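You operate a simulated robot arm through the tools that you are given. There is no shell and no other tool. Be economical: measure what you need, move in short steps, check, and stop when the job is done.

Carry out the task below with a simulated two-armed robot. There is one attempt and no reset: what you move stays moved.

## Task
Open the control box, flip the blue switch that is OFF, and close up.
Fine: it ends at ON; the door lever ends at SHUT. Where these are worked on the way, their far stop is far enough and under half their travel is too little: door lever.

The check looks at the end state, three seconds after you hand in, the way a careful person would. Anything else that was tipped, shoved, dropped, spilled or broken makes it a failure.

## Robot
Two 7-joint arms with two-finger parallel grippers on one trunk, on a base that drives. Base frame: it is fixed to the floor where the robot stands at the start and does not move with it; the origin is under the middle of the robot, x ahead of it, y to its left, z up; the surface under the hand at the start is at about z = 0.8. Readings come in m, rad, newtons and seconds.
The left shoulder is at the start at [0.05, 0.158, 1.183], the right one opposite. With the tool pointing down near the work surface each hand reaches from about 0.1 to 0.66 m from the robot's upright axis, wherever it stands, measured 20 degrees to its own side. Places, roughly: blue arm switch [0.7, 0, 1.4]; blue drive switch [0.7, 0.1, 1.4]; blue light switch [0.9, -0.1, 1.4]; blue pump switch [0.8, -0.1, 1.4]; control box door [0.7, -0.1, 1.5]; door lever [0.6, -0.1, 1.3]; fwd rev knob [0.7, -0.1, 1.4]; hand auto knob [0.6, -0.1, 1.4]; low high knob [0.8, -0.3, 1.4]; rest mark knob [0.8, -0.2, 1.4]; speed knob [0.6, -0.1, 1.5]; white knob [0.6, -0.1, 1.6]. Payload 3.91 kg a hand.
The tool frame of a hand sits at the grasp point between the pads (the TCP): z along the fingers, y along the line on which they close. The tips reach 0.03 m beyond it. The gripper opens to 0.11 m. The fingers are 0.02 m wide and 0.01 m thick; the gripper's body (0.048 by 0.112 m) begins 0.055 m behind the TCP.
Orientation is that of the tool frame in the base frame, as a unit quaternion [w, x, y, z]. With the fingers straight down and closing along the base's y, the tool's x points along the base's -x, its y along +y and its z along -z.

## Interface
- The arms move only by the tool move_arm. It takes "left_targets", "right_targets" or both (then of equal length, played together; a hand with none holds still); each is a list that holds one entry, the list of rows, each a list of 7 numbers: the shift along the tool's x, y, z in m, then the turn, a rotation vector about the tool's x, y, z in rad, then the finger opening in m, from 0 to 0.11. In form: [[[tx, ty, tz, wx, wy, wz, grip], ...]]. A call has 1 to 8 rows; each row shifts and turns the commanded pose from where the row before left it, along the tool's axes as they then stand. Each row takes 0.2 s and may step no farther than 0.05 m and 0.15 rad from the row before; otherwise, or with a gripper value out of range, the whole call is refused. Where a pose cannot be reached the arm comes as near as it can. A force on the tool above 40 N (or 10 N above the force at the start of the call, whichever is more), or a blocked arm, ends the call early, and 0.2 s more pass. The fingers move at their own pace (about 0.153 m/s each) and stop on an object; they squeeze with about 24 N. The grip force told is the motor's: it shows also when the fingers shut on nothing. Time passes only in rows, and 0.2 s behind the last, so rows that do not move let the fingers close. The reply holds the time, the measured pose of the TCP, the force on the tool along the base axes, the opening and the grip force, in the units named above and with some noise, with the torque about the TCP (base axes, N m) and any sound that the robot's microphone picked up.
- Cameras (640 x 400 px; columns grow to the right, rows downward): "scene" is now at [0.1259, -0.036, 1.3616]; the picture's right is [-0.40, -0.92, 0.00], its down [-0.17, 0.07, -0.98] and it looks along [0.90, -0.39, -0.18] (base axes); focal length 214 px, centre (320, 200). "left" rides on the left gripper at [0.072, -0.017, -0.103] in its tool frame; the picture's right is [0.23, 0.97, 0.00], its down [-0.76, 0.18, -0.62] and it looks along [-0.61, 0.14, 0.78] (tool axes); focal length 222 px, centre (320, 200). "right" rides on the right gripper at [0.072, 0.017, -0.103] in its tool frame; the picture's right is [-0.23, 0.97, 0.00], its down [-0.76, -0.18, -0.62] and it looks along [-0.61, -0.14, 0.78] (tool axes); focal length 222 px, centre (320, 200). There is no depth. A picture from a camera that has moved, and an enlarged one, comes with that camera's place and axes in the base frame and with its lens.
- capture(camera): a new picture of that camera. It takes no simulated time.
- lift_body(by): slides the trunk up (or, below 0, down) by that many m; the arms and the scene camera ride with it, the base frame stays. It gives what a move gives, with no picture.
- roll_base(legs): drives the robot by 1 to 6 legs, each [ahead, turn to the left] in m and rad, along the robot's own axes; the way and the turn of a leg run together, so that a leg with both is an arc; at most 1.5 m and 3.142 rad a leg. The arms and the cameras ride along, it lands a little off, and it stops where it bumps. It gives what a move gives.
- head_to(pan, tilt): turns the head with the scene camera to pan (to the left, within 1.396 rad either way) and tilt (down, from -0.506 to 1.204), counted from straight ahead of the robot. It gives what a move gives.
- inspect(camera, box): a new picture of the part [left, top, right, bottom] of that camera's present view, enlarged. It takes no simulated time.
- sign_off(): hands the job in; it is judged then, once.

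Go step by step. Nothing tells you exact positions but the pictures and the camera data: compare them with the known pose of the tool, close in by small moves and look again before you grip or let go. The budget is 120 turns and 108 pictures, counting those below and the enlarged ones. Unless the task says otherwise, let go and move clear before handing in, and close with one line.

The tools are called after "Emit:" as a command line: name --argument value ..., lists and objects as JSON in quotes. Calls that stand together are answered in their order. move_arm: Moves the arms, as the interface text tells. Its arguments: {"type":"object","properties":{"left_targets":{"type":"array"},"right_targets":{"type":"array"}},"required":[]} The other tools are called the same way: lift_body (by) slides the trunk up or down; roll_base (legs) drives the base; head_to (pan, tilt) turns the head that bears the scene camera; capture (camera) takes a picture; inspect (camera, box) takes an enlarged picture of a part of a camera's view; sign_off () hands the job in.

At the start:

```text
time_s: 0.0
left_position: [0.3935, 0.0892, 1.0]
left_tcp_rot: [0.0, -0.001, 1.0, 0.0]
left_force: [-0.6, 0.4, -0.4]
left_torque: [0.02, 0.0, -0.01]
left_finger_gap: 0.1099
left_gripper_force: 0.0
right_position: [0.4284, -0.3193, 0.9995]
right_tcp_rot: [0.0, 0.0, 1.0, 0.0]
right_force: [-0.1, 0.2, 0.2]
right_torque: [-0.04, 0.01, 0.0]
right_finger_gap: 0.1101
right_gripper_force: 0.1
trunk travel left (down, up): [-0.425, 0.057]
robot x, y, heading: [0.0018, -0.0015, -0.003]
head pan, tilt: [-0.407, 0.183]
```

scene: 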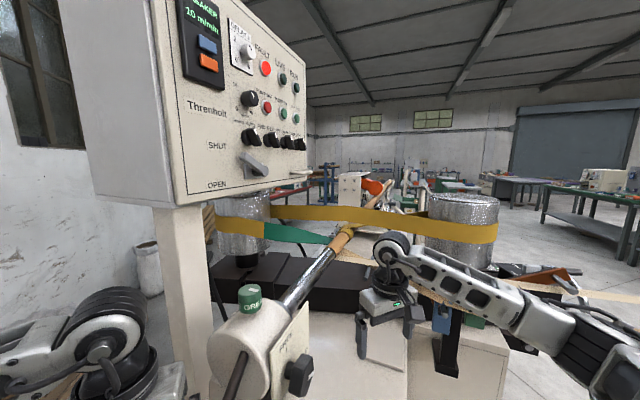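
right: 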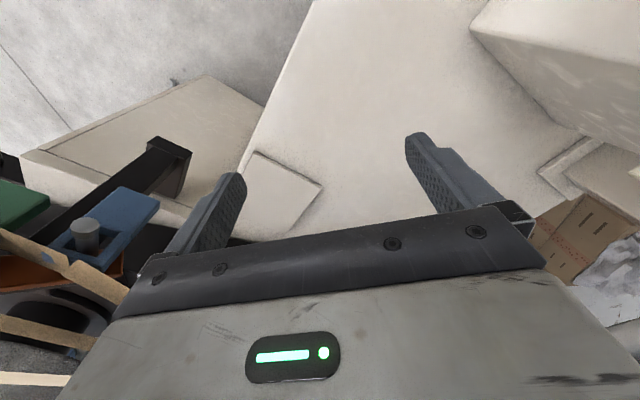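
left: 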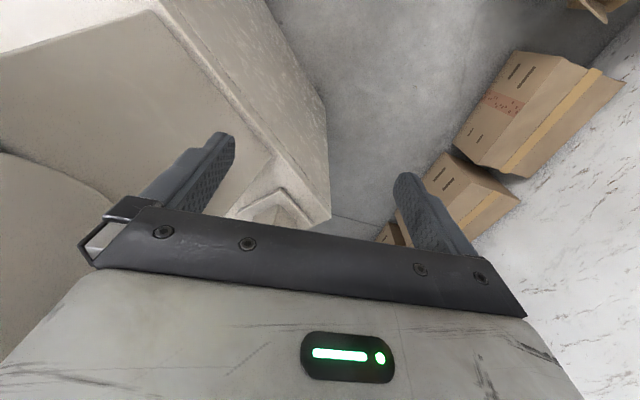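

I see a control box at upper left with a lever marked SHUT/OPEN; its front faces right-back towards me. I'll look closer first.

Emit:
inspect --camera "scene" --box '[160, 0, 320, 100]'

Emit:
inspect --camera "scene" --box '[160, 80, 352, 200]'

Emit:
head_to --pan -0.1 --tilt -0.1

Emit:
capture --camera "scene"

```text
4.00 times, centred on (240, 50) of scene
camera zoom: at [0.1259, -0.036, 1.3616], right [-0.4, -0.92, 0.0], down [-0.17, 0.07, -0.98], along [0.9, -0.39, -0.18], focal length 858 px, centre (640, 800)
```

zoom: 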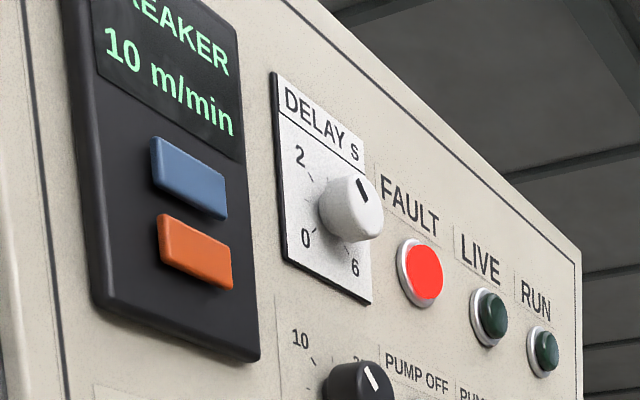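

```text
3.33 times, centred on (256, 140) of scene
camera zoom: at [0.1259, -0.036, 1.3616], right [-0.4, -0.92, 0.0], down [-0.17, 0.07, -0.98], along [0.9, -0.39, -0.18], focal length 715 px, centre (533, 400)
```

zoom: 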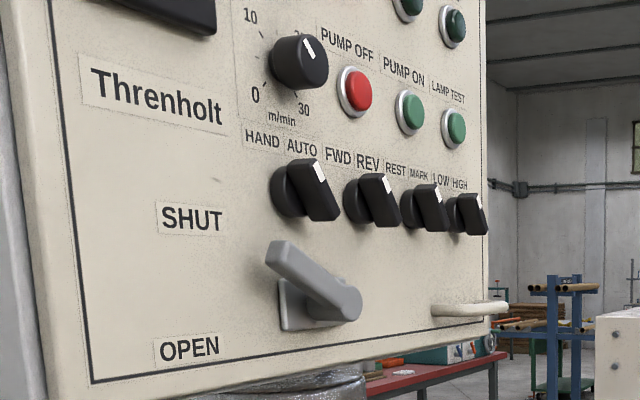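

```text
time_s: 0.8
left_position: [0.3933, 0.0887, 1.0015]
left_tcp_rot: [0.0, 0.0, 1.0, 0.0]
left_force: [0.1, 0.8, 0.0]
left_torque: [-0.01, -0.02, -0.01]
left_finger_gap: 0.1101
left_gripper_force: 0.0
right_position: [0.4304, -0.3192, 0.9999]
right_tcp_rot: [0.0, 0.0, 1.0, 0.0]
right_force: [0.1, 0.1, -0.4]
right_torque: [-0.03, 0.0, -0.01]
right_finger_gap: 0.11
right_gripper_force: 0.1
trunk travel left (down, up): [-0.425, 0.057]
robot x, y, heading: [-0.0031, 0.0003, 0.006]
head pan, tilt: [-0.099, -0.099]
```

```text
102 pictures are left
camera scene: at [0.1271, -0.0079, 1.3872], right [-0.1, -0.99, 0.0], down [0.1, -0.01, -1.0], along [0.99, -0.1, 0.1], focal length 214 px, centre (320, 200)
```

scene: 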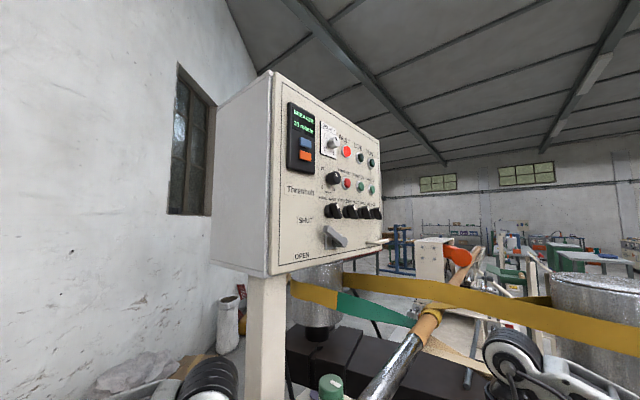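

The box front is turned to the right; I'll zoom in to read labels and edges, and look down to see obstacles.

Emit:
inspect --camera "scene" --box '[208, 60, 400, 180]'

Emit:
inspect --camera "scene" --box '[240, 170, 400, 270]'

Emit:
head_to --pan -0.2 --tilt 0.7

Emit:
capture --camera "scene"

```text
3.33 times, centred on (304, 120) of scene
camera zoom: at [0.1271, -0.0079, 1.3872], right [-0.1, -0.99, 0.0], down [0.1, -0.01, -1.0], along [0.99, -0.1, 0.1], focal length 715 px, centre (373, 467)
```

zoom: 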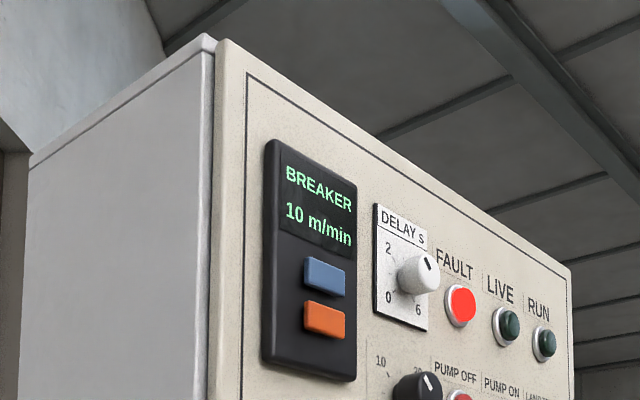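

```text
4.00 times, centred on (320, 220) of scene
camera zoom: at [0.1271, -0.0079, 1.3872], right [-0.1, -0.99, 0.0], down [0.1, -0.01, -1.0], along [0.99, -0.1, 0.1], focal length 858 px, centre (320, 120)
```

zoom: 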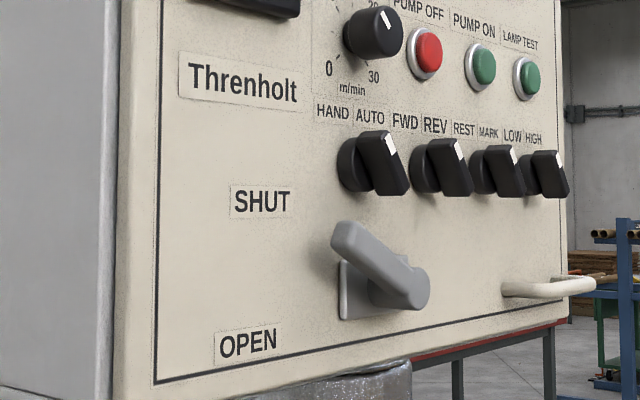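

```text
time_s: 1.9
left_position: [0.3937, 0.0878, 0.9997]
left_tcp_rot: [0.0, 0.0, 1.0, 0.0]
left_force: [-0.3, 0.1, 0.5]
left_torque: [0.0, 0.0, -0.01]
left_finger_gap: 0.11
left_gripper_force: 0.0
right_position: [0.4295, -0.3193, 0.9995]
right_tcp_rot: [0.001, 0.0, 1.0, 0.0]
right_force: [0.1, -0.3, 1.1]
right_torque: [0.0, -0.03, 0.04]
right_finger_gap: 0.1101
right_gripper_force: 0.0
trunk travel left (down, up): [-0.425, 0.057]
robot x, y, heading: [-0.0014, 0.0012, 0.0]
head pan, tilt: [-0.201, 0.7]
```

```text
99 pictures are left
camera scene: at [0.1237, -0.0161, 1.3146], right [-0.2, -0.98, 0.0], down [-0.63, 0.13, -0.77], along [0.75, -0.15, -0.64], focal length 214 px, centre (320, 200)
```

scene: 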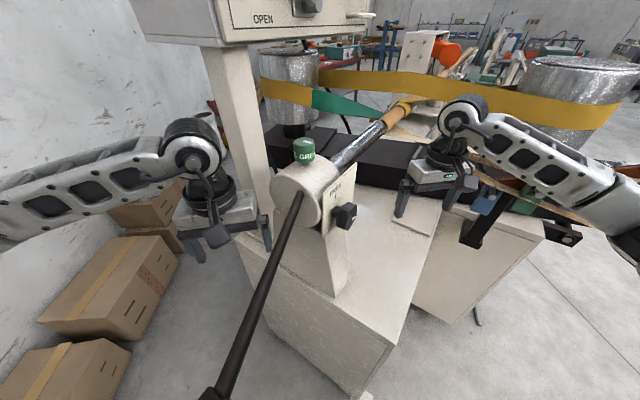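

The handle bar sits at the door's right edge, so the hinge is on the left (near) side. I'll raise the right hand clear of the machine, then turn it to face the box for close views.

Emit:
move_arm --right_targets '[[[0, 0, -0.05, 0, 0, 0, 0.11], [0, 0, -0.05, 0, 0, 0, 0.11], [0, 0, -0.05, 0, 0, 0, 0.11], [0, 0, -0.05, 0, 0, 0, 0.11], [0, 0, -0.05, 0, 0, 0, 0.11]]]'

Emit:
move_arm --right_targets '[[[0, 0, 0, 0, -0.15, 0, 0.0], [0, 0, 0, 0, -0.15, 0, 0.0], [0, 0, 0, 0, -0.15, 0, 0.0], [0, 0, 0, 0, -0.15, 0, 0.0], [0, 0, 0, 0, -0.15, 0, 0.0], [0, 0, 0, 0, -0.15, 0, 0.0], [0, 0, 0, 0, -0.15, 0, 0.0], [0, 0, 0, 0, -0.15, 0, 0.0]]]'

Emit:
head_to --pan -0.4 --tilt 0.1

Emit:
capture --camera "scene"

Emit:
capture --camera "right"

```text
time_s: 3.1
left_position: [0.3939, 0.0895, 1.0009]
left_tcp_rot: [0.0, 0.0, 1.0, 0.0]
left_force: [0.2, 0.3, -0.2]
left_torque: [0.01, 0.02, 0.03]
left_finger_gap: 0.11
left_gripper_force: 0.2
right_position: [0.4307, -0.3189, 1.25]
right_tcp_rot: [-0.001, 0.001, 1.0, 0.0]
right_force: [-0.9, -0.3, 1.1]
right_torque: [0.02, 0.03, -0.02]
right_finger_gap: 0.1101
right_gripper_force: 0.1
trunk travel left (down, up): [-0.425, 0.057]
robot x, y, heading: [-0.0014, 0.0009, 0.001]
head pan, tilt: [-0.201, 0.7]
```

```text
time_s: 4.9
left_position: [0.3936, 0.0895, 1.0003]
left_tcp_rot: [0.001, 0.0, 1.0, 0.0]
left_force: [0.0, -0.1, 0.0]
left_torque: [-0.01, 0.0, 0.03]
left_finger_gap: 0.1098
left_gripper_force: 0.2
right_position: [0.4286, -0.3191, 1.2508]
right_tcp_rot: [0.565, -0.001, 0.825, 0.0]
right_force: [0.1, 0.1, 0.0]
right_torque: [-0.01, -0.03, 0.01]
right_finger_gap: 0.0001
right_gripper_force: 24.1
trunk travel left (down, up): [-0.425, 0.057]
robot x, y, heading: [0.0, -0.0032, 0.002]
head pan, tilt: [-0.201, 0.7]
```

```text
time_s: 5.9
left_position: [0.3937, 0.0888, 0.9994]
left_tcp_rot: [0.0, 0.001, 1.0, 0.001]
left_force: [-0.7, -0.7, 0.1]
left_torque: [-0.01, 0.0, -0.03]
left_finger_gap: 0.1099
left_gripper_force: 0.0
right_position: [0.4293, -0.3191, 1.2508]
right_tcp_rot: [0.564, 0.0, 0.826, 0.0]
right_force: [-0.6, -0.2, -0.3]
right_torque: [-0.01, 0.0, 0.01]
right_finger_gap: 0.0001
right_gripper_force: 23.9
trunk travel left (down, up): [-0.425, 0.057]
robot x, y, heading: [0.0022, -0.0039, -0.002]
head pan, tilt: [-0.4, 0.099]
```

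```text
98 pictures are left
camera scene: at [0.1252, -0.035, 1.3693], right [-0.39, -0.92, 0.0], down [-0.09, 0.04, -0.99], along [0.92, -0.39, -0.1], focal length 214 px, centre (320, 200)
```

scene: 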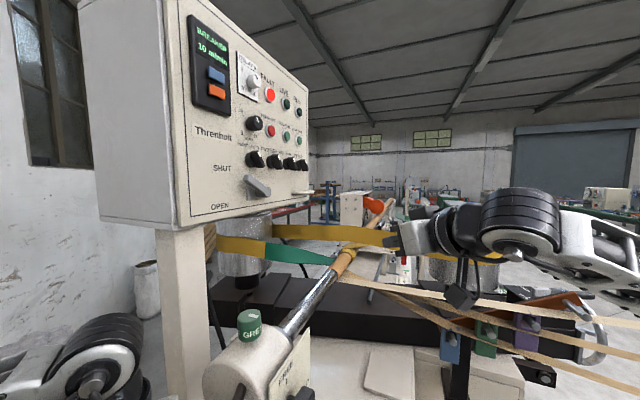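

```text
97 pictures are left
camera right: at [0.3077, -0.3017, 1.2211], right [0.08, 0.97, 0.21], down [-0.3, -0.18, 0.94], along [0.95, -0.14, 0.28], focal length 222 px, centre (320, 200)
```

right: 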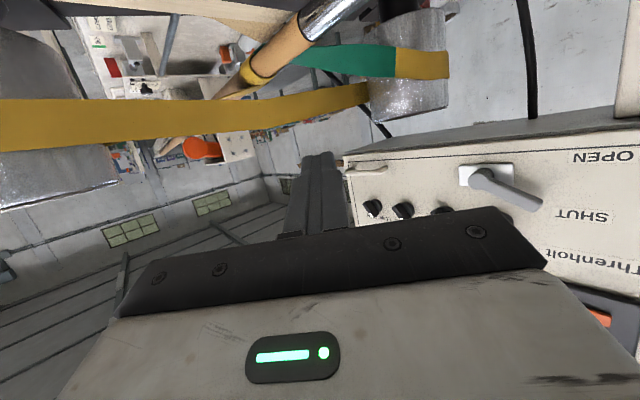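

Good second viewpoint. I'll zoom both for triangulation.

Emit:
inspect --camera "right" --box '[340, 120, 660, 320]'

Emit:
inspect --camera "scene" --box '[170, 130, 330, 230]'

Emit:
inspect --camera "scene" --box '[70, 0, 326, 160]'

```text
refused: 660 is not a number from 0 to 640
```

```text
4.00 times, centred on (250, 180) of scene
camera zoom: at [0.1252, -0.035, 1.3693], right [-0.39, -0.92, 0.0], down [-0.09, 0.04, -0.99], along [0.92, -0.39, -0.1], focal length 858 px, centre (600, 280)
```

zoom: 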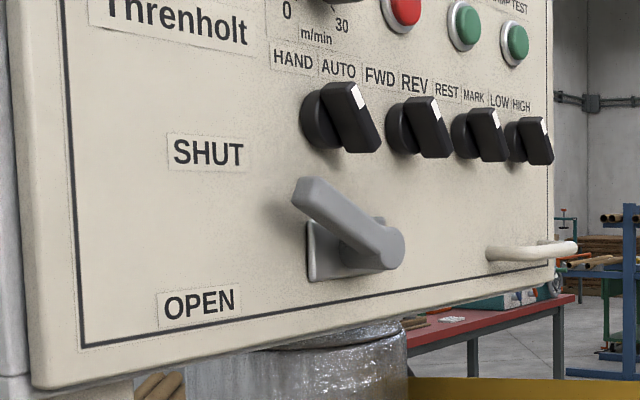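

```text
2.50 times, centred on (198, 80) of scene
camera zoom: at [0.1252, -0.035, 1.3693], right [-0.39, -0.92, 0.0], down [-0.09, 0.04, -0.99], along [0.92, -0.39, -0.1], focal length 536 px, centre (625, 500)
```

zoom: 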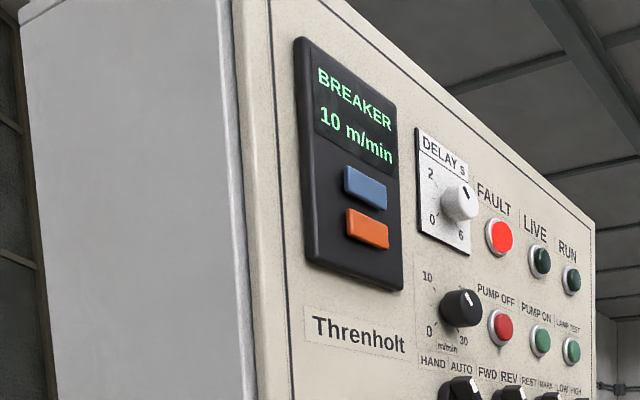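

Emit:
inspect --camera "right" --box '[340, 120, 640, 320]'

```text
2.00 times, centred on (490, 220) of right
camera zoom: at [0.3077, -0.3017, 1.2211], right [0.08, 0.97, 0.21], down [-0.3, -0.18, 0.94], along [0.95, -0.14, 0.28], focal length 444 px, centre (-20, 160)
```

zoom: 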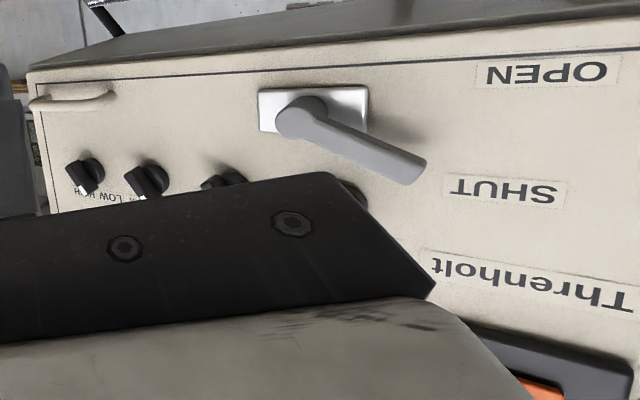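

Triangulation gives the door plane x+y≈0.568 (45° box), lever tip about (0.604,-0.070,1.37), pivot (0.645,-0.113,1.34), handle (0.80,-0.26,1.32). Let me check the floor to the right for possible base repositioning.

Emit:
head_to --pan -0.9 --tilt 0.75

Emit:
capture --camera "scene"

Emit:
head_to --pan -0.3 --tilt 1.1

Emit:
capture --camera "scene"

```text
time_s: 7.0
left_position: [0.3954, 0.0873, 1.0002]
left_tcp_rot: [0.0, 0.0, 1.0, 0.0]
left_force: [0.1, 0.5, 0.5]
left_torque: [0.0, 0.0, -0.02]
left_finger_gap: 0.1101
left_gripper_force: 0.1
right_position: [0.4282, -0.3193, 1.2496]
right_tcp_rot: [0.564, 0.0, 0.826, 0.001]
right_force: [1.0, -0.3, 0.3]
right_torque: [-0.04, -0.01, 0.0]
right_finger_gap: 0.0004
right_gripper_force: 24.0
trunk travel left (down, up): [-0.425, 0.057]
robot x, y, heading: [0.0002, -0.002, -0.002]
head pan, tilt: [-0.901, 0.75]
```

```text
93 pictures are left
camera scene: at [0.0919, -0.0641, 1.3104], right [-0.78, -0.62, 0.0], down [-0.42, 0.53, -0.73], along [0.45, -0.57, -0.68], focal length 214 px, centre (320, 200)
```

scene: 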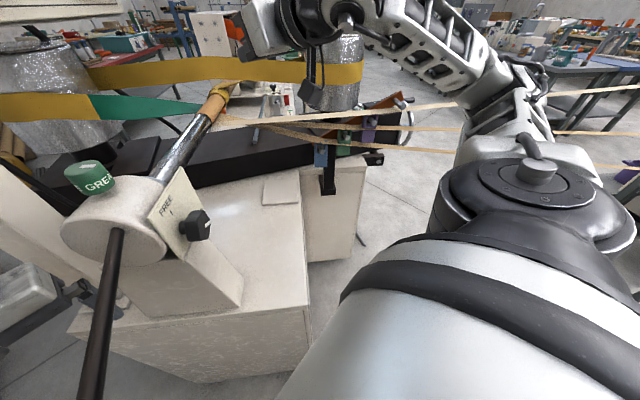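

```text
time_s: 8.0
left_position: [0.3937, 0.0881, 1.0011]
left_tcp_rot: [0.001, 0.0, 1.0, 0.0]
left_force: [-1.7, 0.4, 0.8]
left_torque: [0.02, 0.0, 0.0]
left_finger_gap: 0.11
left_gripper_force: 0.1
right_position: [0.4303, -0.3179, 1.2499]
right_tcp_rot: [0.565, 0.0, 0.825, 0.0]
right_force: [0.0, 0.0, -0.4]
right_torque: [0.0, 0.02, -0.02]
right_finger_gap: 0.0001
right_gripper_force: 23.8
trunk travel left (down, up): [-0.425, 0.057]
robot x, y, heading: [-0.0032, 0.0013, 0.004]
head pan, tilt: [-0.3, 1.1]
```

```text
92 pictures are left
camera scene: at [0.1007, -0.0179, 1.2846], right [-0.3, -0.96, 0.0], down [-0.85, 0.26, -0.45], along [0.43, -0.13, -0.89], focal length 214 px, centre (320, 200)
```

scene: 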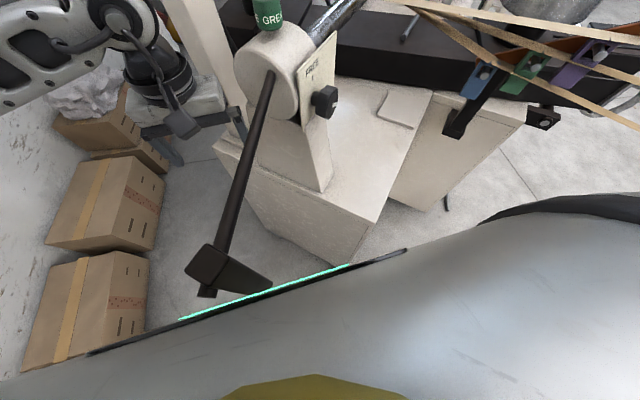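

The cabinet stops me in front, so I work from here. I'll level the right tool and yaw it 45° to face the door, still at its standoff.

Emit:
move_arm --right_targets '[[[0, 0, 0, 0, -0.15, 0, 0.0], [0, 0, 0, 0, -0.15, 0, 0.0], [0, 0, 0, 0, -0.0708, 0, 0.0], [0, 0, 0, -0.15, 0, 0, 0.0], [0, 0, 0, -0.15, 0, 0, 0.0], [0, 0, 0, -0.15, 0, 0, 0.0], [0, 0, 0, -0.15, 0, 0, 0.0], [0, 0, 0, -0.15, 0, 0, 0.0]]]'

Emit:
move_arm --right_targets '[[[-0.04, 0.01, 0, -0.035, 0, 0, 0.0], [-0.04, 0.01, 0.02, 0, 0, 0, 0.0], [-0.04, 0.01, 0.03, 0, 0, 0, 0.0], [-0.032, 0.022, 0.03, 0, 0, 0, 0.0], [0, 0, 0.04, 0, 0, 0, 0.0]]]'

Emit:
head_to --pan -0.2 --tilt 0.0

Emit:
capture --camera "scene"

Emit:
capture --camera "right"

```text
time_s: 9.8
left_position: [0.3948, 0.088, 1.0005]
left_tcp_rot: [0.0, -0.001, 1.0, -0.001]
left_force: [0.0, 1.2, 0.7]
left_torque: [-0.03, -0.04, -0.01]
left_finger_gap: 0.1098
left_gripper_force: 0.2
right_position: [0.429, -0.3191, 1.2499]
right_tcp_rot: [0.657, -0.26, 0.659, 0.259]
right_force: [0.2, 0.0, -1.0]
right_torque: [-0.01, 0.0, -0.02]
right_finger_gap: 0.0001
right_gripper_force: 23.7
trunk travel left (down, up): [-0.425, 0.057]
robot x, y, heading: [-0.0034, -0.0006, -0.003]
head pan, tilt: [-0.3, 1.1]
```

```text
refused: row 3 steps farther than a row can; nothing moved
```

```text
time_s: 11.1
left_position: [0.3945, 0.0882, 1.0005]
left_tcp_rot: [0.0, 0.0, 1.0, 0.0]
left_force: [0.5, -0.7, -0.3]
left_torque: [-0.04, 0.02, 0.04]
left_finger_gap: 0.11
left_gripper_force: 0.1
right_position: [0.4288, -0.3201, 1.2501]
right_tcp_rot: [0.658, -0.258, 0.659, 0.258]
right_force: [-0.6, 0.3, 0.4]
right_torque: [0.0, -0.01, 0.01]
right_finger_gap: 0.0001
right_gripper_force: 24.0
trunk travel left (down, up): [-0.425, 0.057]
robot x, y, heading: [0.0016, -0.0025, 0.006]
head pan, tilt: [-0.201, 0.0]
```

```text
91 pictures are left
camera scene: at [0.1286, -0.0172, 1.3783], right [-0.2, -0.98, 0.0], down [0.0, 0.0, -1.0], along [0.98, -0.2, 0.0], focal length 214 px, centre (320, 200)
```

scene: 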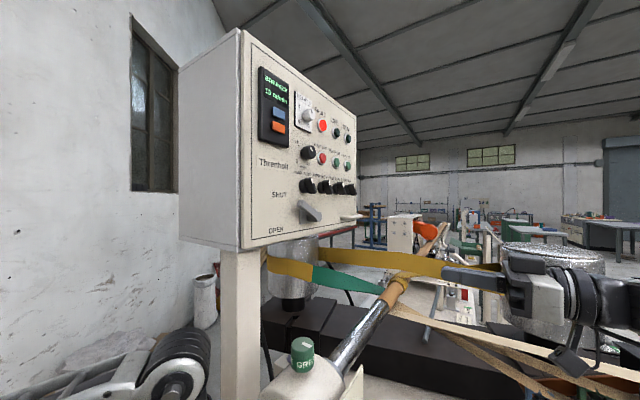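

```text
90 pictures are left
camera right: at [0.3432, -0.3765, 1.1785], right [-0.66, 0.71, 0.23], down [-0.34, -0.55, 0.76], along [0.67, 0.43, 0.61], focal length 222 px, centre (320, 200)
```

right: 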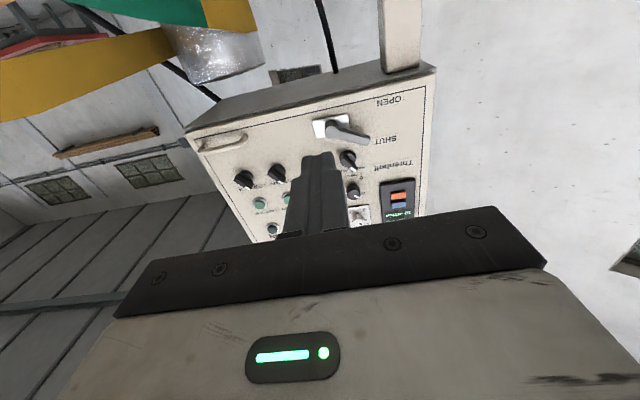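

The tool faces the door squarely. Now to a pre-contact point just above the lever tip, ~0.09 m off the door.

Emit:
move_arm --right_targets '[[[-0.04, 0.01, 0, -0.035, 0, 0, 0.0], [-0.04, 0.01, 0.015, 0, 0, 0, 0.0], [-0.04, 0.01, 0.02, 0, 0, 0, 0.0], [-0.032, 0.022, 0.025, 0, 0, 0, 0.0], [0, 0, 0.045, 0, 0, 0, 0.0], [0, 0, 0.04, 0, 0, 0, 0.0]]]'

Emit:
capture --camera "right"

Emit:
inspect --camera "scene" --box '[220, 120, 412, 240]'

```text
time_s: 12.5
left_position: [0.3932, 0.0884, 0.9996]
left_tcp_rot: [0.001, 0.0, 1.0, 0.0]
left_force: [0.5, -0.5, -0.6]
left_torque: [0.01, 0.06, 0.03]
left_finger_gap: 0.11
left_gripper_force: 0.1
right_position: [0.4969, -0.1794, 1.403]
right_tcp_rot: [0.653, -0.27, 0.654, 0.27]
right_force: [0.0, 0.5, 0.4]
right_torque: [0.01, 0.01, -0.02]
right_finger_gap: 0.0
right_gripper_force: 23.8
trunk travel left (down, up): [-0.425, 0.057]
robot x, y, heading: [-0.0025, 0.0019, -0.001]
head pan, tilt: [-0.201, 0.0]
```

```text
89 pictures are left
camera right: at [0.4125, -0.2401, 1.3302], right [-0.69, 0.69, 0.23], down [-0.31, -0.57, 0.76], along [0.65, 0.45, 0.61], focal length 222 px, centre (320, 200)
```

right: 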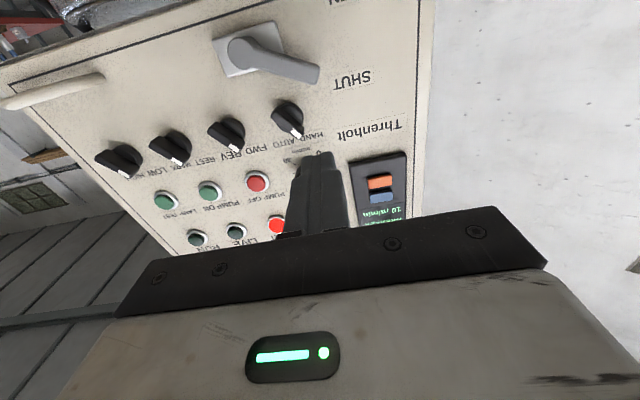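

```text
3.33 times, centred on (316, 180) of scene
camera zoom: at [0.1291, -0.0165, 1.3783], right [-0.2, -0.98, 0.0], down [0.0, 0.0, -1.0], along [0.98, -0.2, 0.0], focal length 715 px, centre (333, 267)
```

zoom: 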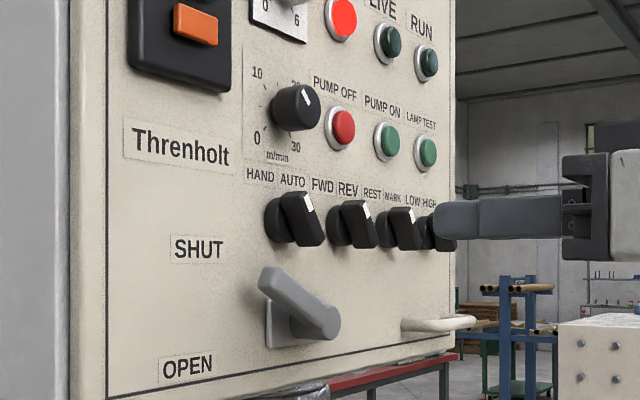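

Aligned per estimate (e≈0.042, z 1.403). Advance 0.10 m and look.

Emit:
move_arm --right_targets '[[[0, 0, 0.04, 0, 0, 0, 0.0], [0, 0, 0.04, 0, 0, 0, 0.0], [0, 0, 0.025, 0, 0, 0, 0.0]]]'

Emit:
capture --camera "right"

Emit:
inspect --camera "scene" --box '[220, 140, 380, 240]'

```text
time_s: 13.3
left_position: [0.3932, 0.0886, 0.9997]
left_tcp_rot: [0.0, 0.0, 1.0, 0.0]
left_force: [-0.1, -0.2, 0.2]
left_torque: [0.01, 0.02, 0.0]
left_finger_gap: 0.11
left_gripper_force: 0.0
right_position: [0.5726, -0.1055, 1.4023]
right_tcp_rot: [0.653, -0.271, 0.654, 0.271]
right_force: [0.0, 0.4, 0.2]
right_torque: [0.0, -0.03, 0.0]
right_finger_gap: 0.0
right_gripper_force: 23.9
trunk travel left (down, up): [-0.425, 0.057]
robot x, y, heading: [-0.0001, -0.0005, -0.001]
head pan, tilt: [-0.201, 0.0]
```

```text
87 pictures are left
camera right: at [0.4886, -0.1664, 1.3298], right [-0.69, 0.69, 0.23], down [-0.31, -0.57, 0.76], along [0.65, 0.45, 0.61], focal length 222 px, centre (320, 200)
```

right: 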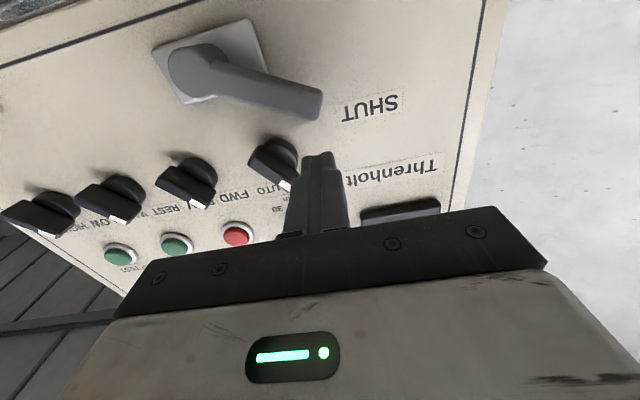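

```text
4.00 times, centred on (300, 190) of scene
camera zoom: at [0.1291, -0.0169, 1.3783], right [-0.2, -0.98, 0.0], down [0.0, 0.0, -1.0], along [0.98, -0.2, 0.0], focal length 858 px, centre (400, 240)
```

zoom: 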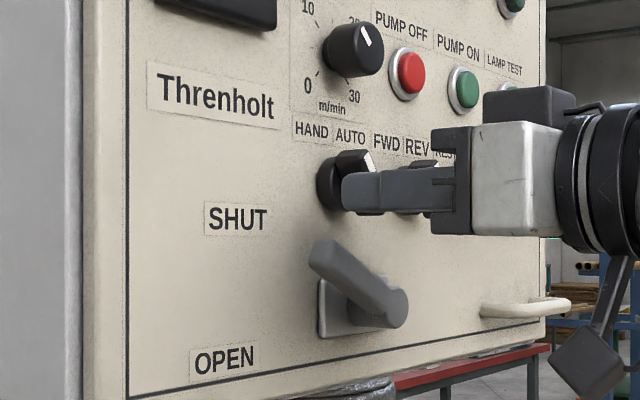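

Clear of the knob to its left. Advance the last 28 mm, then push the lever down along its arc.

Emit:
move_arm --right_targets '[[[0, 0, 0.028, 0, 0, 0, 0.0], [0.017, 0, 0, 0, 0, 0, 0.0], [0.013, 0.001, 0, 0, 0, 0, 0.0], [0.012, 0.001, 0, 0, 0, 0, 0.0], [0.016, 0.001, 0, 0, 0, 0, 0.0], [0.017, 0.001, 0, 0, 0, 0, 0.0]]]'

Emit:
capture --camera "right"

Emit:
inspect --camera "scene" --box '[220, 140, 380, 240]'

```text
time_s: 14.7
left_position: [0.3945, 0.089, 1.0009]
left_tcp_rot: [0.0, 0.0, 1.0, 0.0]
left_force: [0.0, -0.8, -0.7]
left_torque: [-0.02, -0.03, -0.01]
left_finger_gap: 0.1101
left_gripper_force: 0.2
right_position: [0.5854, -0.0846, 1.3338]
right_tcp_rot: [0.658, -0.269, 0.651, 0.268]
right_force: [3.7, -0.8, 15.2]
right_torque: [0.02, -0.27, -0.01]
right_finger_gap: 0.0
right_gripper_force: 23.7
trunk travel left (down, up): [-0.425, 0.057]
robot x, y, heading: [0.0023, -0.0011, -0.0]
head pan, tilt: [-0.201, 0.0]
```

```text
85 pictures are left
camera right: at [0.5021, -0.145, 1.2605], right [-0.69, 0.69, 0.22], down [-0.32, -0.57, 0.76], along [0.65, 0.45, 0.61], focal length 222 px, centre (320, 200)
```

right: 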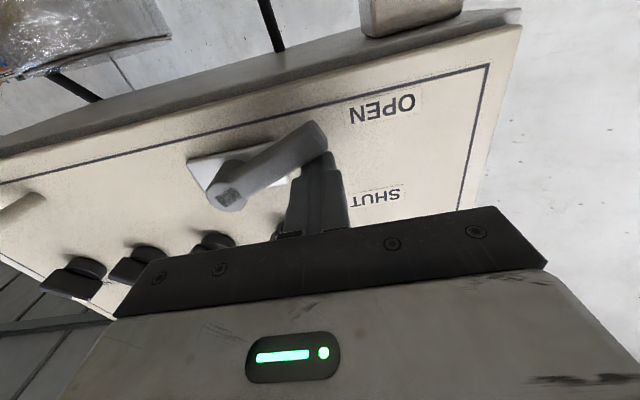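

```text
4.00 times, centred on (300, 190) of scene
camera zoom: at [0.1274, -0.0169, 1.379], right [-0.2, -0.98, 0.0], down [0.0, 0.0, -1.0], along [0.98, -0.2, 0.0], focal length 858 px, centre (400, 240)
```

zoom: 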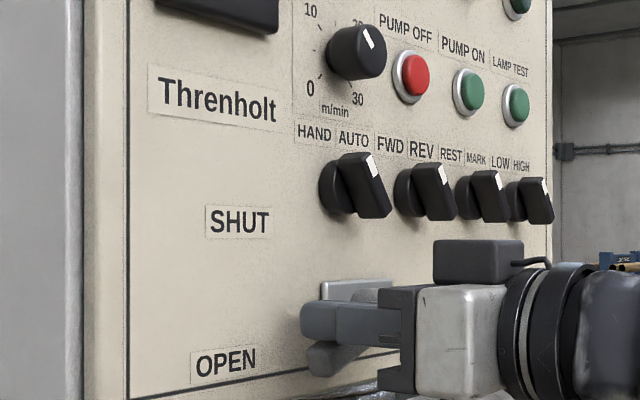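

The lever turns easily and is now past horizontal. Continue the arc to its stop.

Emit:
move_arm --right_targets '[[[0.012, -0.002, 0, 0, 0, 0, 0.0], [0.012, -0.005, 0, 0, 0, 0, 0.0], [0.01, -0.006, 0, 0, 0, 0, 0.0], [0.008, -0.006, 0, 0, 0, 0, 0.0]]]'

Emit:
capture --camera "right"

Emit:
inspect --camera "scene" --box '[220, 140, 380, 240]'

```text
time_s: 15.1
left_position: [0.3938, 0.0878, 0.9999]
left_tcp_rot: [0.0, 0.0, 1.0, 0.0]
left_force: [0.1, -0.5, 0.6]
left_torque: [0.01, 0.02, 0.01]
left_finger_gap: 0.1099
left_gripper_force: 0.1
right_position: [0.5856, -0.0851, 1.3333]
right_tcp_rot: [0.664, -0.273, 0.641, 0.272]
right_force: [2.6, 4.9, 9.6]
right_torque: [0.05, -0.13, 0.09]
right_finger_gap: 0.0001
right_gripper_force: 24.4
trunk travel left (down, up): [-0.425, 0.057]
robot x, y, heading: [0.0, -0.0021, -0.001]
head pan, tilt: [-0.201, 0.0]
stopped in row 2 (right hand): the force on the tool passed its limit at 44 N (the readings are from after the stop); the commanded pose is now the measured one
```

```text
83 pictures are left
camera right: at [0.5042, -0.1448, 1.2581], right [-0.7, 0.68, 0.21], down [-0.34, -0.58, 0.75], along [0.63, 0.45, 0.63], focal length 222 px, centre (320, 200)
```

right: 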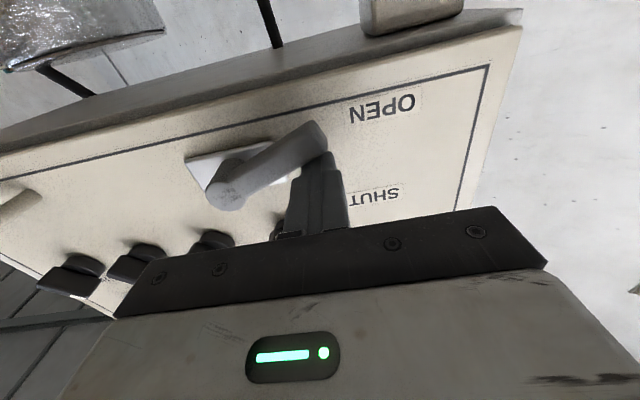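

```text
4.00 times, centred on (300, 190) of scene
camera zoom: at [0.1289, -0.0163, 1.3781], right [-0.2, -0.98, 0.0], down [0.0, 0.0, -1.0], along [0.98, -0.2, 0.0], focal length 858 px, centre (400, 240)
```

zoom: 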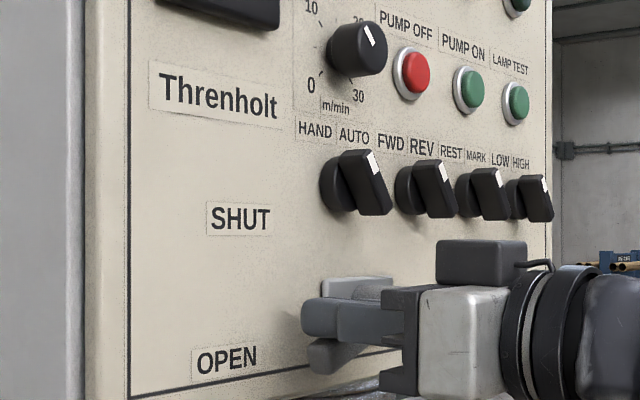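

The force stop at about −25° mirrors the SHUT angle, so the lever is at its OPEN stop. Retreat, slide right to the handle, and roll so the fingers close vertically.

Emit:
move_arm --right_targets '[[[0, 0, -0.04, 0, 0.029, 0, 0.0], [0, 0, -0.045, 0, 0, 0, 0.0], [0, 0, -0.045, 0, 0, 0, 0.05], [0, -0.046, 0, 0, 0, 0, 0.05], [0, -0.046, 0, 0, 0, 0, 0.05], [0, -0.046, 0, 0, 0, 0, 0.05], [0, -0.046, 0, 0, 0, 0, 0.05], [0, -0.046, 0, 0, 0, 0, 0.05]]]'

Emit:
move_arm --right_targets '[[[0.01, -0.046, 0, 0, 0, 0.143, 0.05], [0, 0, 0, 0, 0, 0.143, 0.05], [0, 0, 0, 0, 0, 0.143, 0.05], [0, 0, 0, 0, 0, 0.143, 0.05], [0, 0, 0, 0, 0, 0.143, 0.05], [0, 0, 0, 0, 0, 0.143, 0.05], [0, 0, 0, 0, 0, 0.143, 0.05], [0, 0, 0, 0, 0, 0.143, 0.05]]]'

Emit:
capture --camera "right"

Emit:
capture --camera "scene"

```text
time_s: 16.9
left_position: [0.3946, 0.0904, 0.9985]
left_tcp_rot: [0.0, 0.0, 1.0, 0.0]
left_force: [0.4, 0.5, 0.5]
left_torque: [0.03, 0.02, 0.01]
left_finger_gap: 0.11
left_gripper_force: 0.2
right_position: [0.6583, -0.3404, 1.3353]
right_tcp_rot: [0.653, -0.275, 0.653, 0.266]
right_force: [-0.3, 3.9, 8.2]
right_torque: [0.03, -0.34, 0.06]
right_finger_gap: 0.0489
right_gripper_force: 0.1
trunk travel left (down, up): [-0.425, 0.057]
robot x, y, heading: [-0.0004, 0.0002, -0.0]
head pan, tilt: [-0.201, 0.0]
```

```text
time_s: 17.3
left_position: [0.3934, 0.0883, 0.9992]
left_tcp_rot: [0.0, 0.0, 1.0, -0.001]
left_force: [0.2, -0.9, 0.1]
left_torque: [0.0, 0.01, 0.0]
left_finger_gap: 0.1098
left_gripper_force: 0.0
right_position: [0.6772, -0.347, 1.3374]
right_tcp_rot: [0.642, -0.256, 0.656, 0.303]
right_force: [-0.9, 3.6, 9.0]
right_torque: [-0.06, -0.28, -0.04]
right_finger_gap: 0.048
right_gripper_force: 0.0
right hand out of reach, approached as far as the arm can: row 1
trunk travel left (down, up): [-0.425, 0.057]
robot x, y, heading: [0.001, -0.0006, -0.004]
head pan, tilt: [-0.201, 0.0]
stopped in row 1 (right hand): the force on the tool passed its limit at 54 N (the readings are from after the stop); the commanded pose is now the measured one
```

```text
81 pictures are left
camera right: at [0.5904, -0.4065, 1.2663], right [-0.69, 0.66, 0.29], down [-0.27, -0.61, 0.74], along [0.67, 0.44, 0.6], focal length 222 px, centre (320, 200)
```

right: 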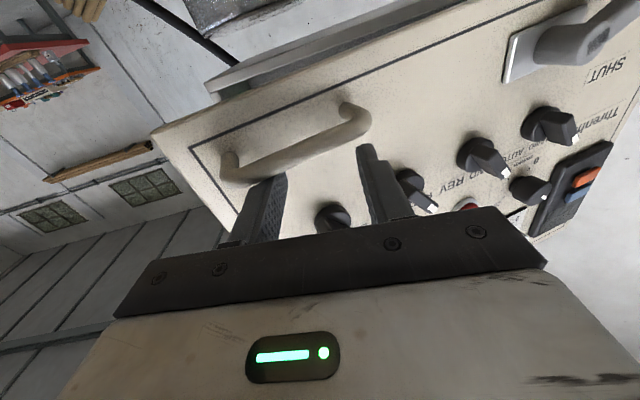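

```text
80 pictures are left
camera scene: at [0.1291, -0.0161, 1.3783], right [-0.2, -0.98, 0.0], down [0.0, 0.0, -1.0], along [0.98, -0.2, 0.0], focal length 214 px, centre (320, 200)
```

scene: 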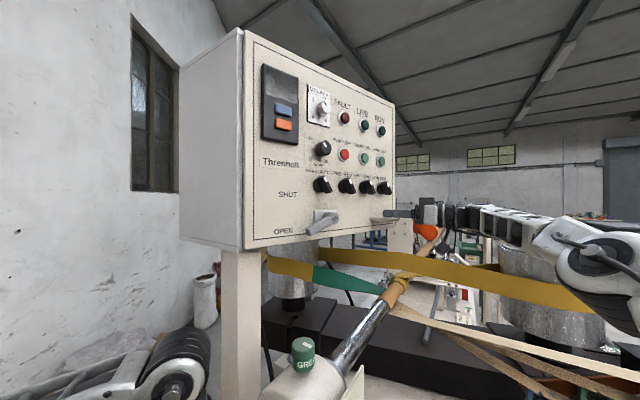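

The door has swung ajar about 17° after the lever release, and my fingers are resting on the handle bar. I'll lift, back off, yaw to match the door, then roll for a vertical grasp.

Emit:
move_arm --right_targets '[[[-0.015, 0, 0, 0, 0, 0, 0.05], [-0.01, 0, -0.03, 0, 0, 0, 0.05], [0, 0, -0.04, 0, 0, 0, 0.05], [0, 0, -0.03, 0.14, 0, 0, 0.05], [0, 0, 0, 0.15, 0, 0, 0.05]]]'

Emit:
move_arm --right_targets '[[[0, 0, 0, 0, 0, 0.15, 0.06], [0, 0, 0, 0, 0, 0.15, 0.06], [0, 0, 0, 0, 0, 0.15, 0.06], [0, 0, 0, 0, 0, 0.15, 0.06], [0, 0, 0, 0, 0, 0.15, 0.06], [0, 0, 0, 0, 0, 0.15, 0.06], [0, 0, 0, 0, 0, 0.15, 0.06], [0, 0, 0, 0, 0, 0.15, 0.06]]]'

Emit:
capture --camera "right"

Emit:
capture --camera "scene"

```text
time_s: 18.5
left_position: [0.3933, 0.0895, 0.9999]
left_tcp_rot: [0.0, 0.0, 1.0, -0.001]
left_force: [-0.3, 0.3, 0.5]
left_torque: [-0.01, 0.02, -0.02]
left_finger_gap: 0.11
left_gripper_force: 0.1
right_position: [0.6098, -0.4234, 1.3567]
right_tcp_rot: [0.669, -0.158, 0.697, 0.203]
right_force: [0.1, -0.8, 0.1]
right_torque: [0.0, 0.01, 0.02]
right_finger_gap: 0.0501
right_gripper_force: 0.1
trunk travel left (down, up): [-0.425, 0.057]
robot x, y, heading: [0.0001, -0.0011, 0.004]
head pan, tilt: [-0.201, 0.0]
```

```text
time_s: 20.3
left_position: [0.3943, 0.0876, 1.0004]
left_tcp_rot: [-0.001, 0.0, 1.0, -0.001]
left_force: [-0.4, -0.3, -0.4]
left_torque: [-0.01, -0.01, -0.01]
left_finger_gap: 0.1101
left_gripper_force: 0.1
right_position: [0.6083, -0.423, 1.3591]
right_tcp_rot: [0.437, 0.262, 0.665, 0.546]
right_force: [-0.4, -0.4, -1.0]
right_torque: [0.05, -0.03, -0.01]
right_finger_gap: 0.0602
right_gripper_force: 0.1
trunk travel left (down, up): [-0.425, 0.057]
robot x, y, heading: [0.0003, 0.0014, -0.003]
head pan, tilt: [-0.201, 0.0]
```

```text
79 pictures are left
camera right: at [0.4827, -0.4097, 1.3555], right [-0.02, 0.07, 1.0], down [-0.15, -0.99, 0.07], along [0.99, -0.15, 0.03], focal length 222 px, centre (320, 200)
```

right: 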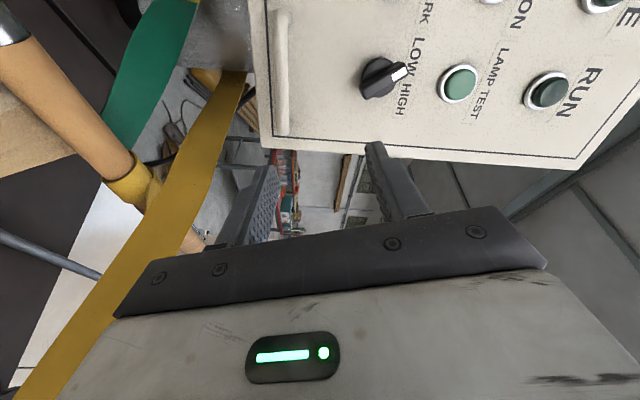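

```text
78 pictures are left
camera scene: at [0.1287, -0.0172, 1.3784], right [-0.2, -0.98, 0.0], down [0.0, 0.0, -1.0], along [0.98, -0.2, 0.0], focal length 214 px, centre (320, 200)
```

scene: 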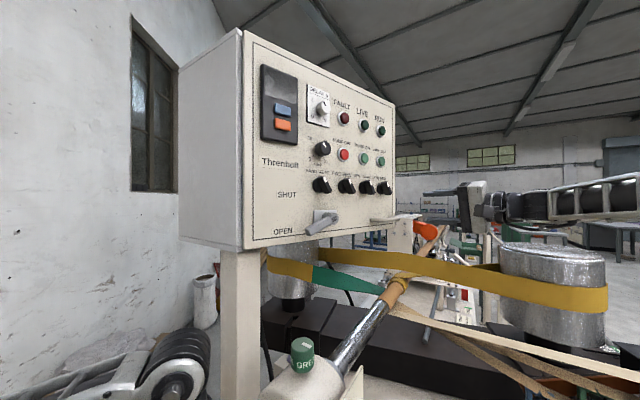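

Bar triangulates to about (0.683,-0.336,1.3235), matching a 17° ajar door. Finish the roll, centre on the bar, and approach halfway.

Emit:
move_arm --right_targets '[[[0, 0, 0, 0, 0, 0.145, 0.06], [0, 0, 0, 0, 0, 0.145, 0.06], [0.02, -0.018, 0, 0, 0, 0, 0.06], [0.018, -0.018, 0, 0, 0, 0, 0.06], [0, 0, 0.035, 0, 0, 0, 0.06]]]'

Emit:
capture --camera "right"

```text
time_s: 21.5
left_position: [0.3947, 0.0885, 1.0001]
left_tcp_rot: [0.0, 0.0, 1.0, -0.001]
left_force: [-0.5, -0.5, -0.7]
left_torque: [0.0, 0.01, 0.02]
left_finger_gap: 0.1098
left_gripper_force: 0.1
right_position: [0.6189, -0.3724, 1.3213]
right_tcp_rot: [0.354, 0.356, 0.62, 0.603]
right_force: [0.5, 0.5, 0.7]
right_torque: [0.01, -0.01, -0.02]
right_finger_gap: 0.06
right_gripper_force: 0.1
trunk travel left (down, up): [-0.425, 0.057]
robot x, y, heading: [0.0001, -0.0041, 0.005]
head pan, tilt: [-0.201, 0.0]
```

```text
77 pictures are left
camera right: at [0.4956, -0.3597, 1.3389], right [0.13, -0.18, 0.98], down [-0.17, -0.97, -0.15], along [0.98, -0.14, -0.15], focal length 222 px, centre (320, 200)
```

right: 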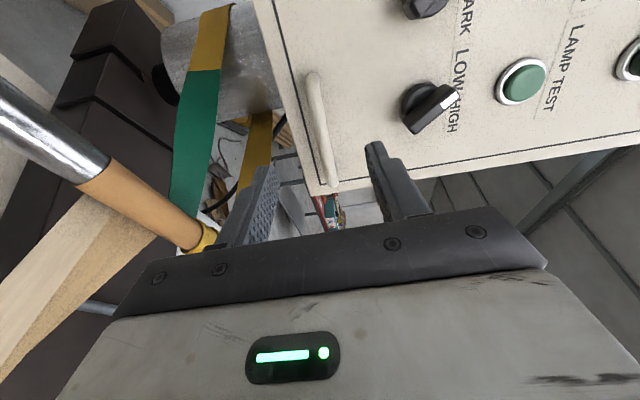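

Bar is centered between the fingers. Advance 70 mm and close.

Emit:
move_arm --right_targets '[[[0, 0.002, 0.035, 0, 0, 0, 0.06], [0, 0, 0.033, 0, 0, 0, 0.06], [0, 0, 0, 0, 0, 0, 0.0], [0, 0, 0, 0, 0, 0, 0.0]]]'

Emit:
capture --camera "right"

```text
time_s: 22.5
left_position: [0.3949, 0.0876, 0.999]
left_tcp_rot: [-0.001, -0.001, 1.0, 0.0]
left_force: [0.3, -1.3, 1.0]
left_torque: [0.0, 0.01, -0.01]
left_finger_gap: 0.1102
left_gripper_force: 0.2
right_position: [0.6781, -0.34, 1.3198]
right_tcp_rot: [0.353, 0.356, 0.62, 0.604]
right_force: [0.3, 0.1, -2.4]
right_torque: [0.54, 0.3, -0.27]
right_finger_gap: 0.0122
right_gripper_force: 45.1
trunk travel left (down, up): [-0.425, 0.057]
robot x, y, heading: [-0.0017, 0.0012, 0.001]
head pan, tilt: [-0.201, 0.0]
```

```text
76 pictures are left
camera right: at [0.554, -0.3273, 1.3392], right [0.13, -0.18, 0.98], down [-0.17, -0.97, -0.16], along [0.98, -0.14, -0.15], focal length 222 px, centre (320, 200)
```

right: 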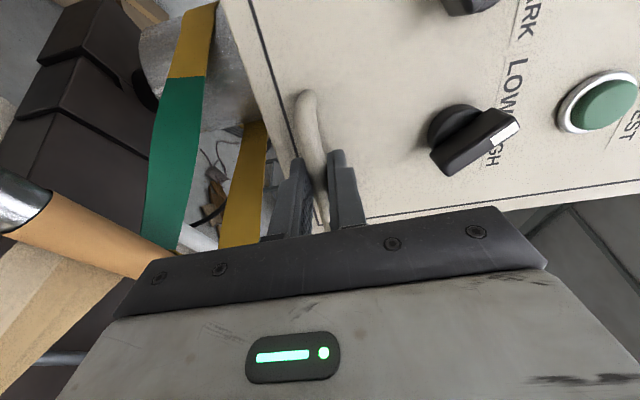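

Gripped the bar firmly (12 mm). Pull along the arc about the left hinge, turning the hand with the door.

Emit:
move_arm --right_targets '[[[0.0087, 0, -0.0445, 0, -0.11, 0, 0.0], [0.0087, 0, -0.0445, 0, -0.11, 0, 0.0], [0.0087, 0, -0.0445, 0, -0.11, 0, 0.0], [0.0087, 0, -0.0445, 0, -0.11, 0, 0.0]]]'

Emit:
capture --camera "scene"

```text
time_s: 23.5
left_position: [0.3936, 0.0879, 0.9991]
left_tcp_rot: [0.0, 0.0, 1.0, 0.001]
left_force: [0.0, 0.2, 0.0]
left_torque: [0.03, -0.01, 0.02]
left_finger_gap: 0.1102
left_gripper_force: 0.2
right_position: [0.5021, -0.3662, 1.3193]
right_tcp_rot: [0.478, 0.48, 0.529, 0.51]
right_force: [-2.5, 2.1, -13.5]
right_torque: [0.93, 0.17, 1.34]
right_finger_gap: 0.0116
right_gripper_force: 44.8
trunk travel left (down, up): [-0.425, 0.057]
robot x, y, heading: [-0.0, -0.0007, -0.003]
head pan, tilt: [-0.201, 0.0]
```

```text
75 pictures are left
camera scene: at [0.1292, -0.0181, 1.3781], right [-0.2, -0.98, 0.0], down [0.0, 0.0, -1.0], along [0.98, -0.2, 0.0], focal length 214 px, centre (320, 200)
```

scene: 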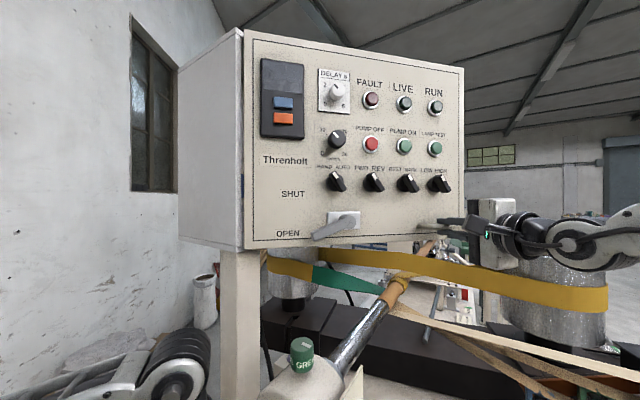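

Opening nicely (~42°). Three to four more steps.

Emit:
move_arm --right_targets '[[[0.0087, 0, -0.0445, 0, -0.11, 0, 0.0], [0.0087, 0, -0.0445, 0, -0.11, 0, 0.0], [0.0087, 0, -0.0445, 0, -0.11, 0, 0.0], [0.0087, 0, -0.0445, 0, -0.11, 0, 0.0]]]'

Emit:
capture --camera "scene"

```text
time_s: 24.3
left_position: [0.3945, 0.0887, 1.0001]
left_tcp_rot: [0.0, 0.0, 1.0, -0.001]
left_force: [-0.2, 0.5, -0.2]
left_torque: [0.0, 0.03, 0.0]
left_finger_gap: 0.1101
left_gripper_force: 0.1
right_position: [0.3787, -0.337, 1.3212]
right_tcp_rot: [0.543, 0.561, 0.454, 0.429]
right_force: [-0.4, 1.6, -5.1]
right_torque: [0.75, -0.03, 0.3]
right_finger_gap: 0.0117
right_gripper_force: 45.8
right hand out of reach, approached as far as the arm can: row 3, 4
trunk travel left (down, up): [-0.425, 0.057]
robot x, y, heading: [0.0012, 0.0017, -0.004]
head pan, tilt: [-0.201, 0.0]
stopped in row 4 (right hand): the force on the tool passed its limit at 50 N (the readings are from after the stop); the commanded pose is now the measured one
```

```text
74 pictures are left
camera scene: at [0.1288, -0.0171, 1.3788], right [-0.2, -0.98, 0.0], down [0.0, 0.0, -1.0], along [0.98, -0.2, 0.0], focal length 214 px, centre (320, 200)
```

scene: 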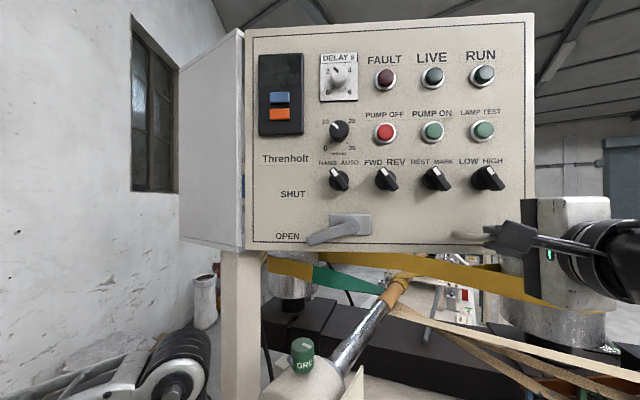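

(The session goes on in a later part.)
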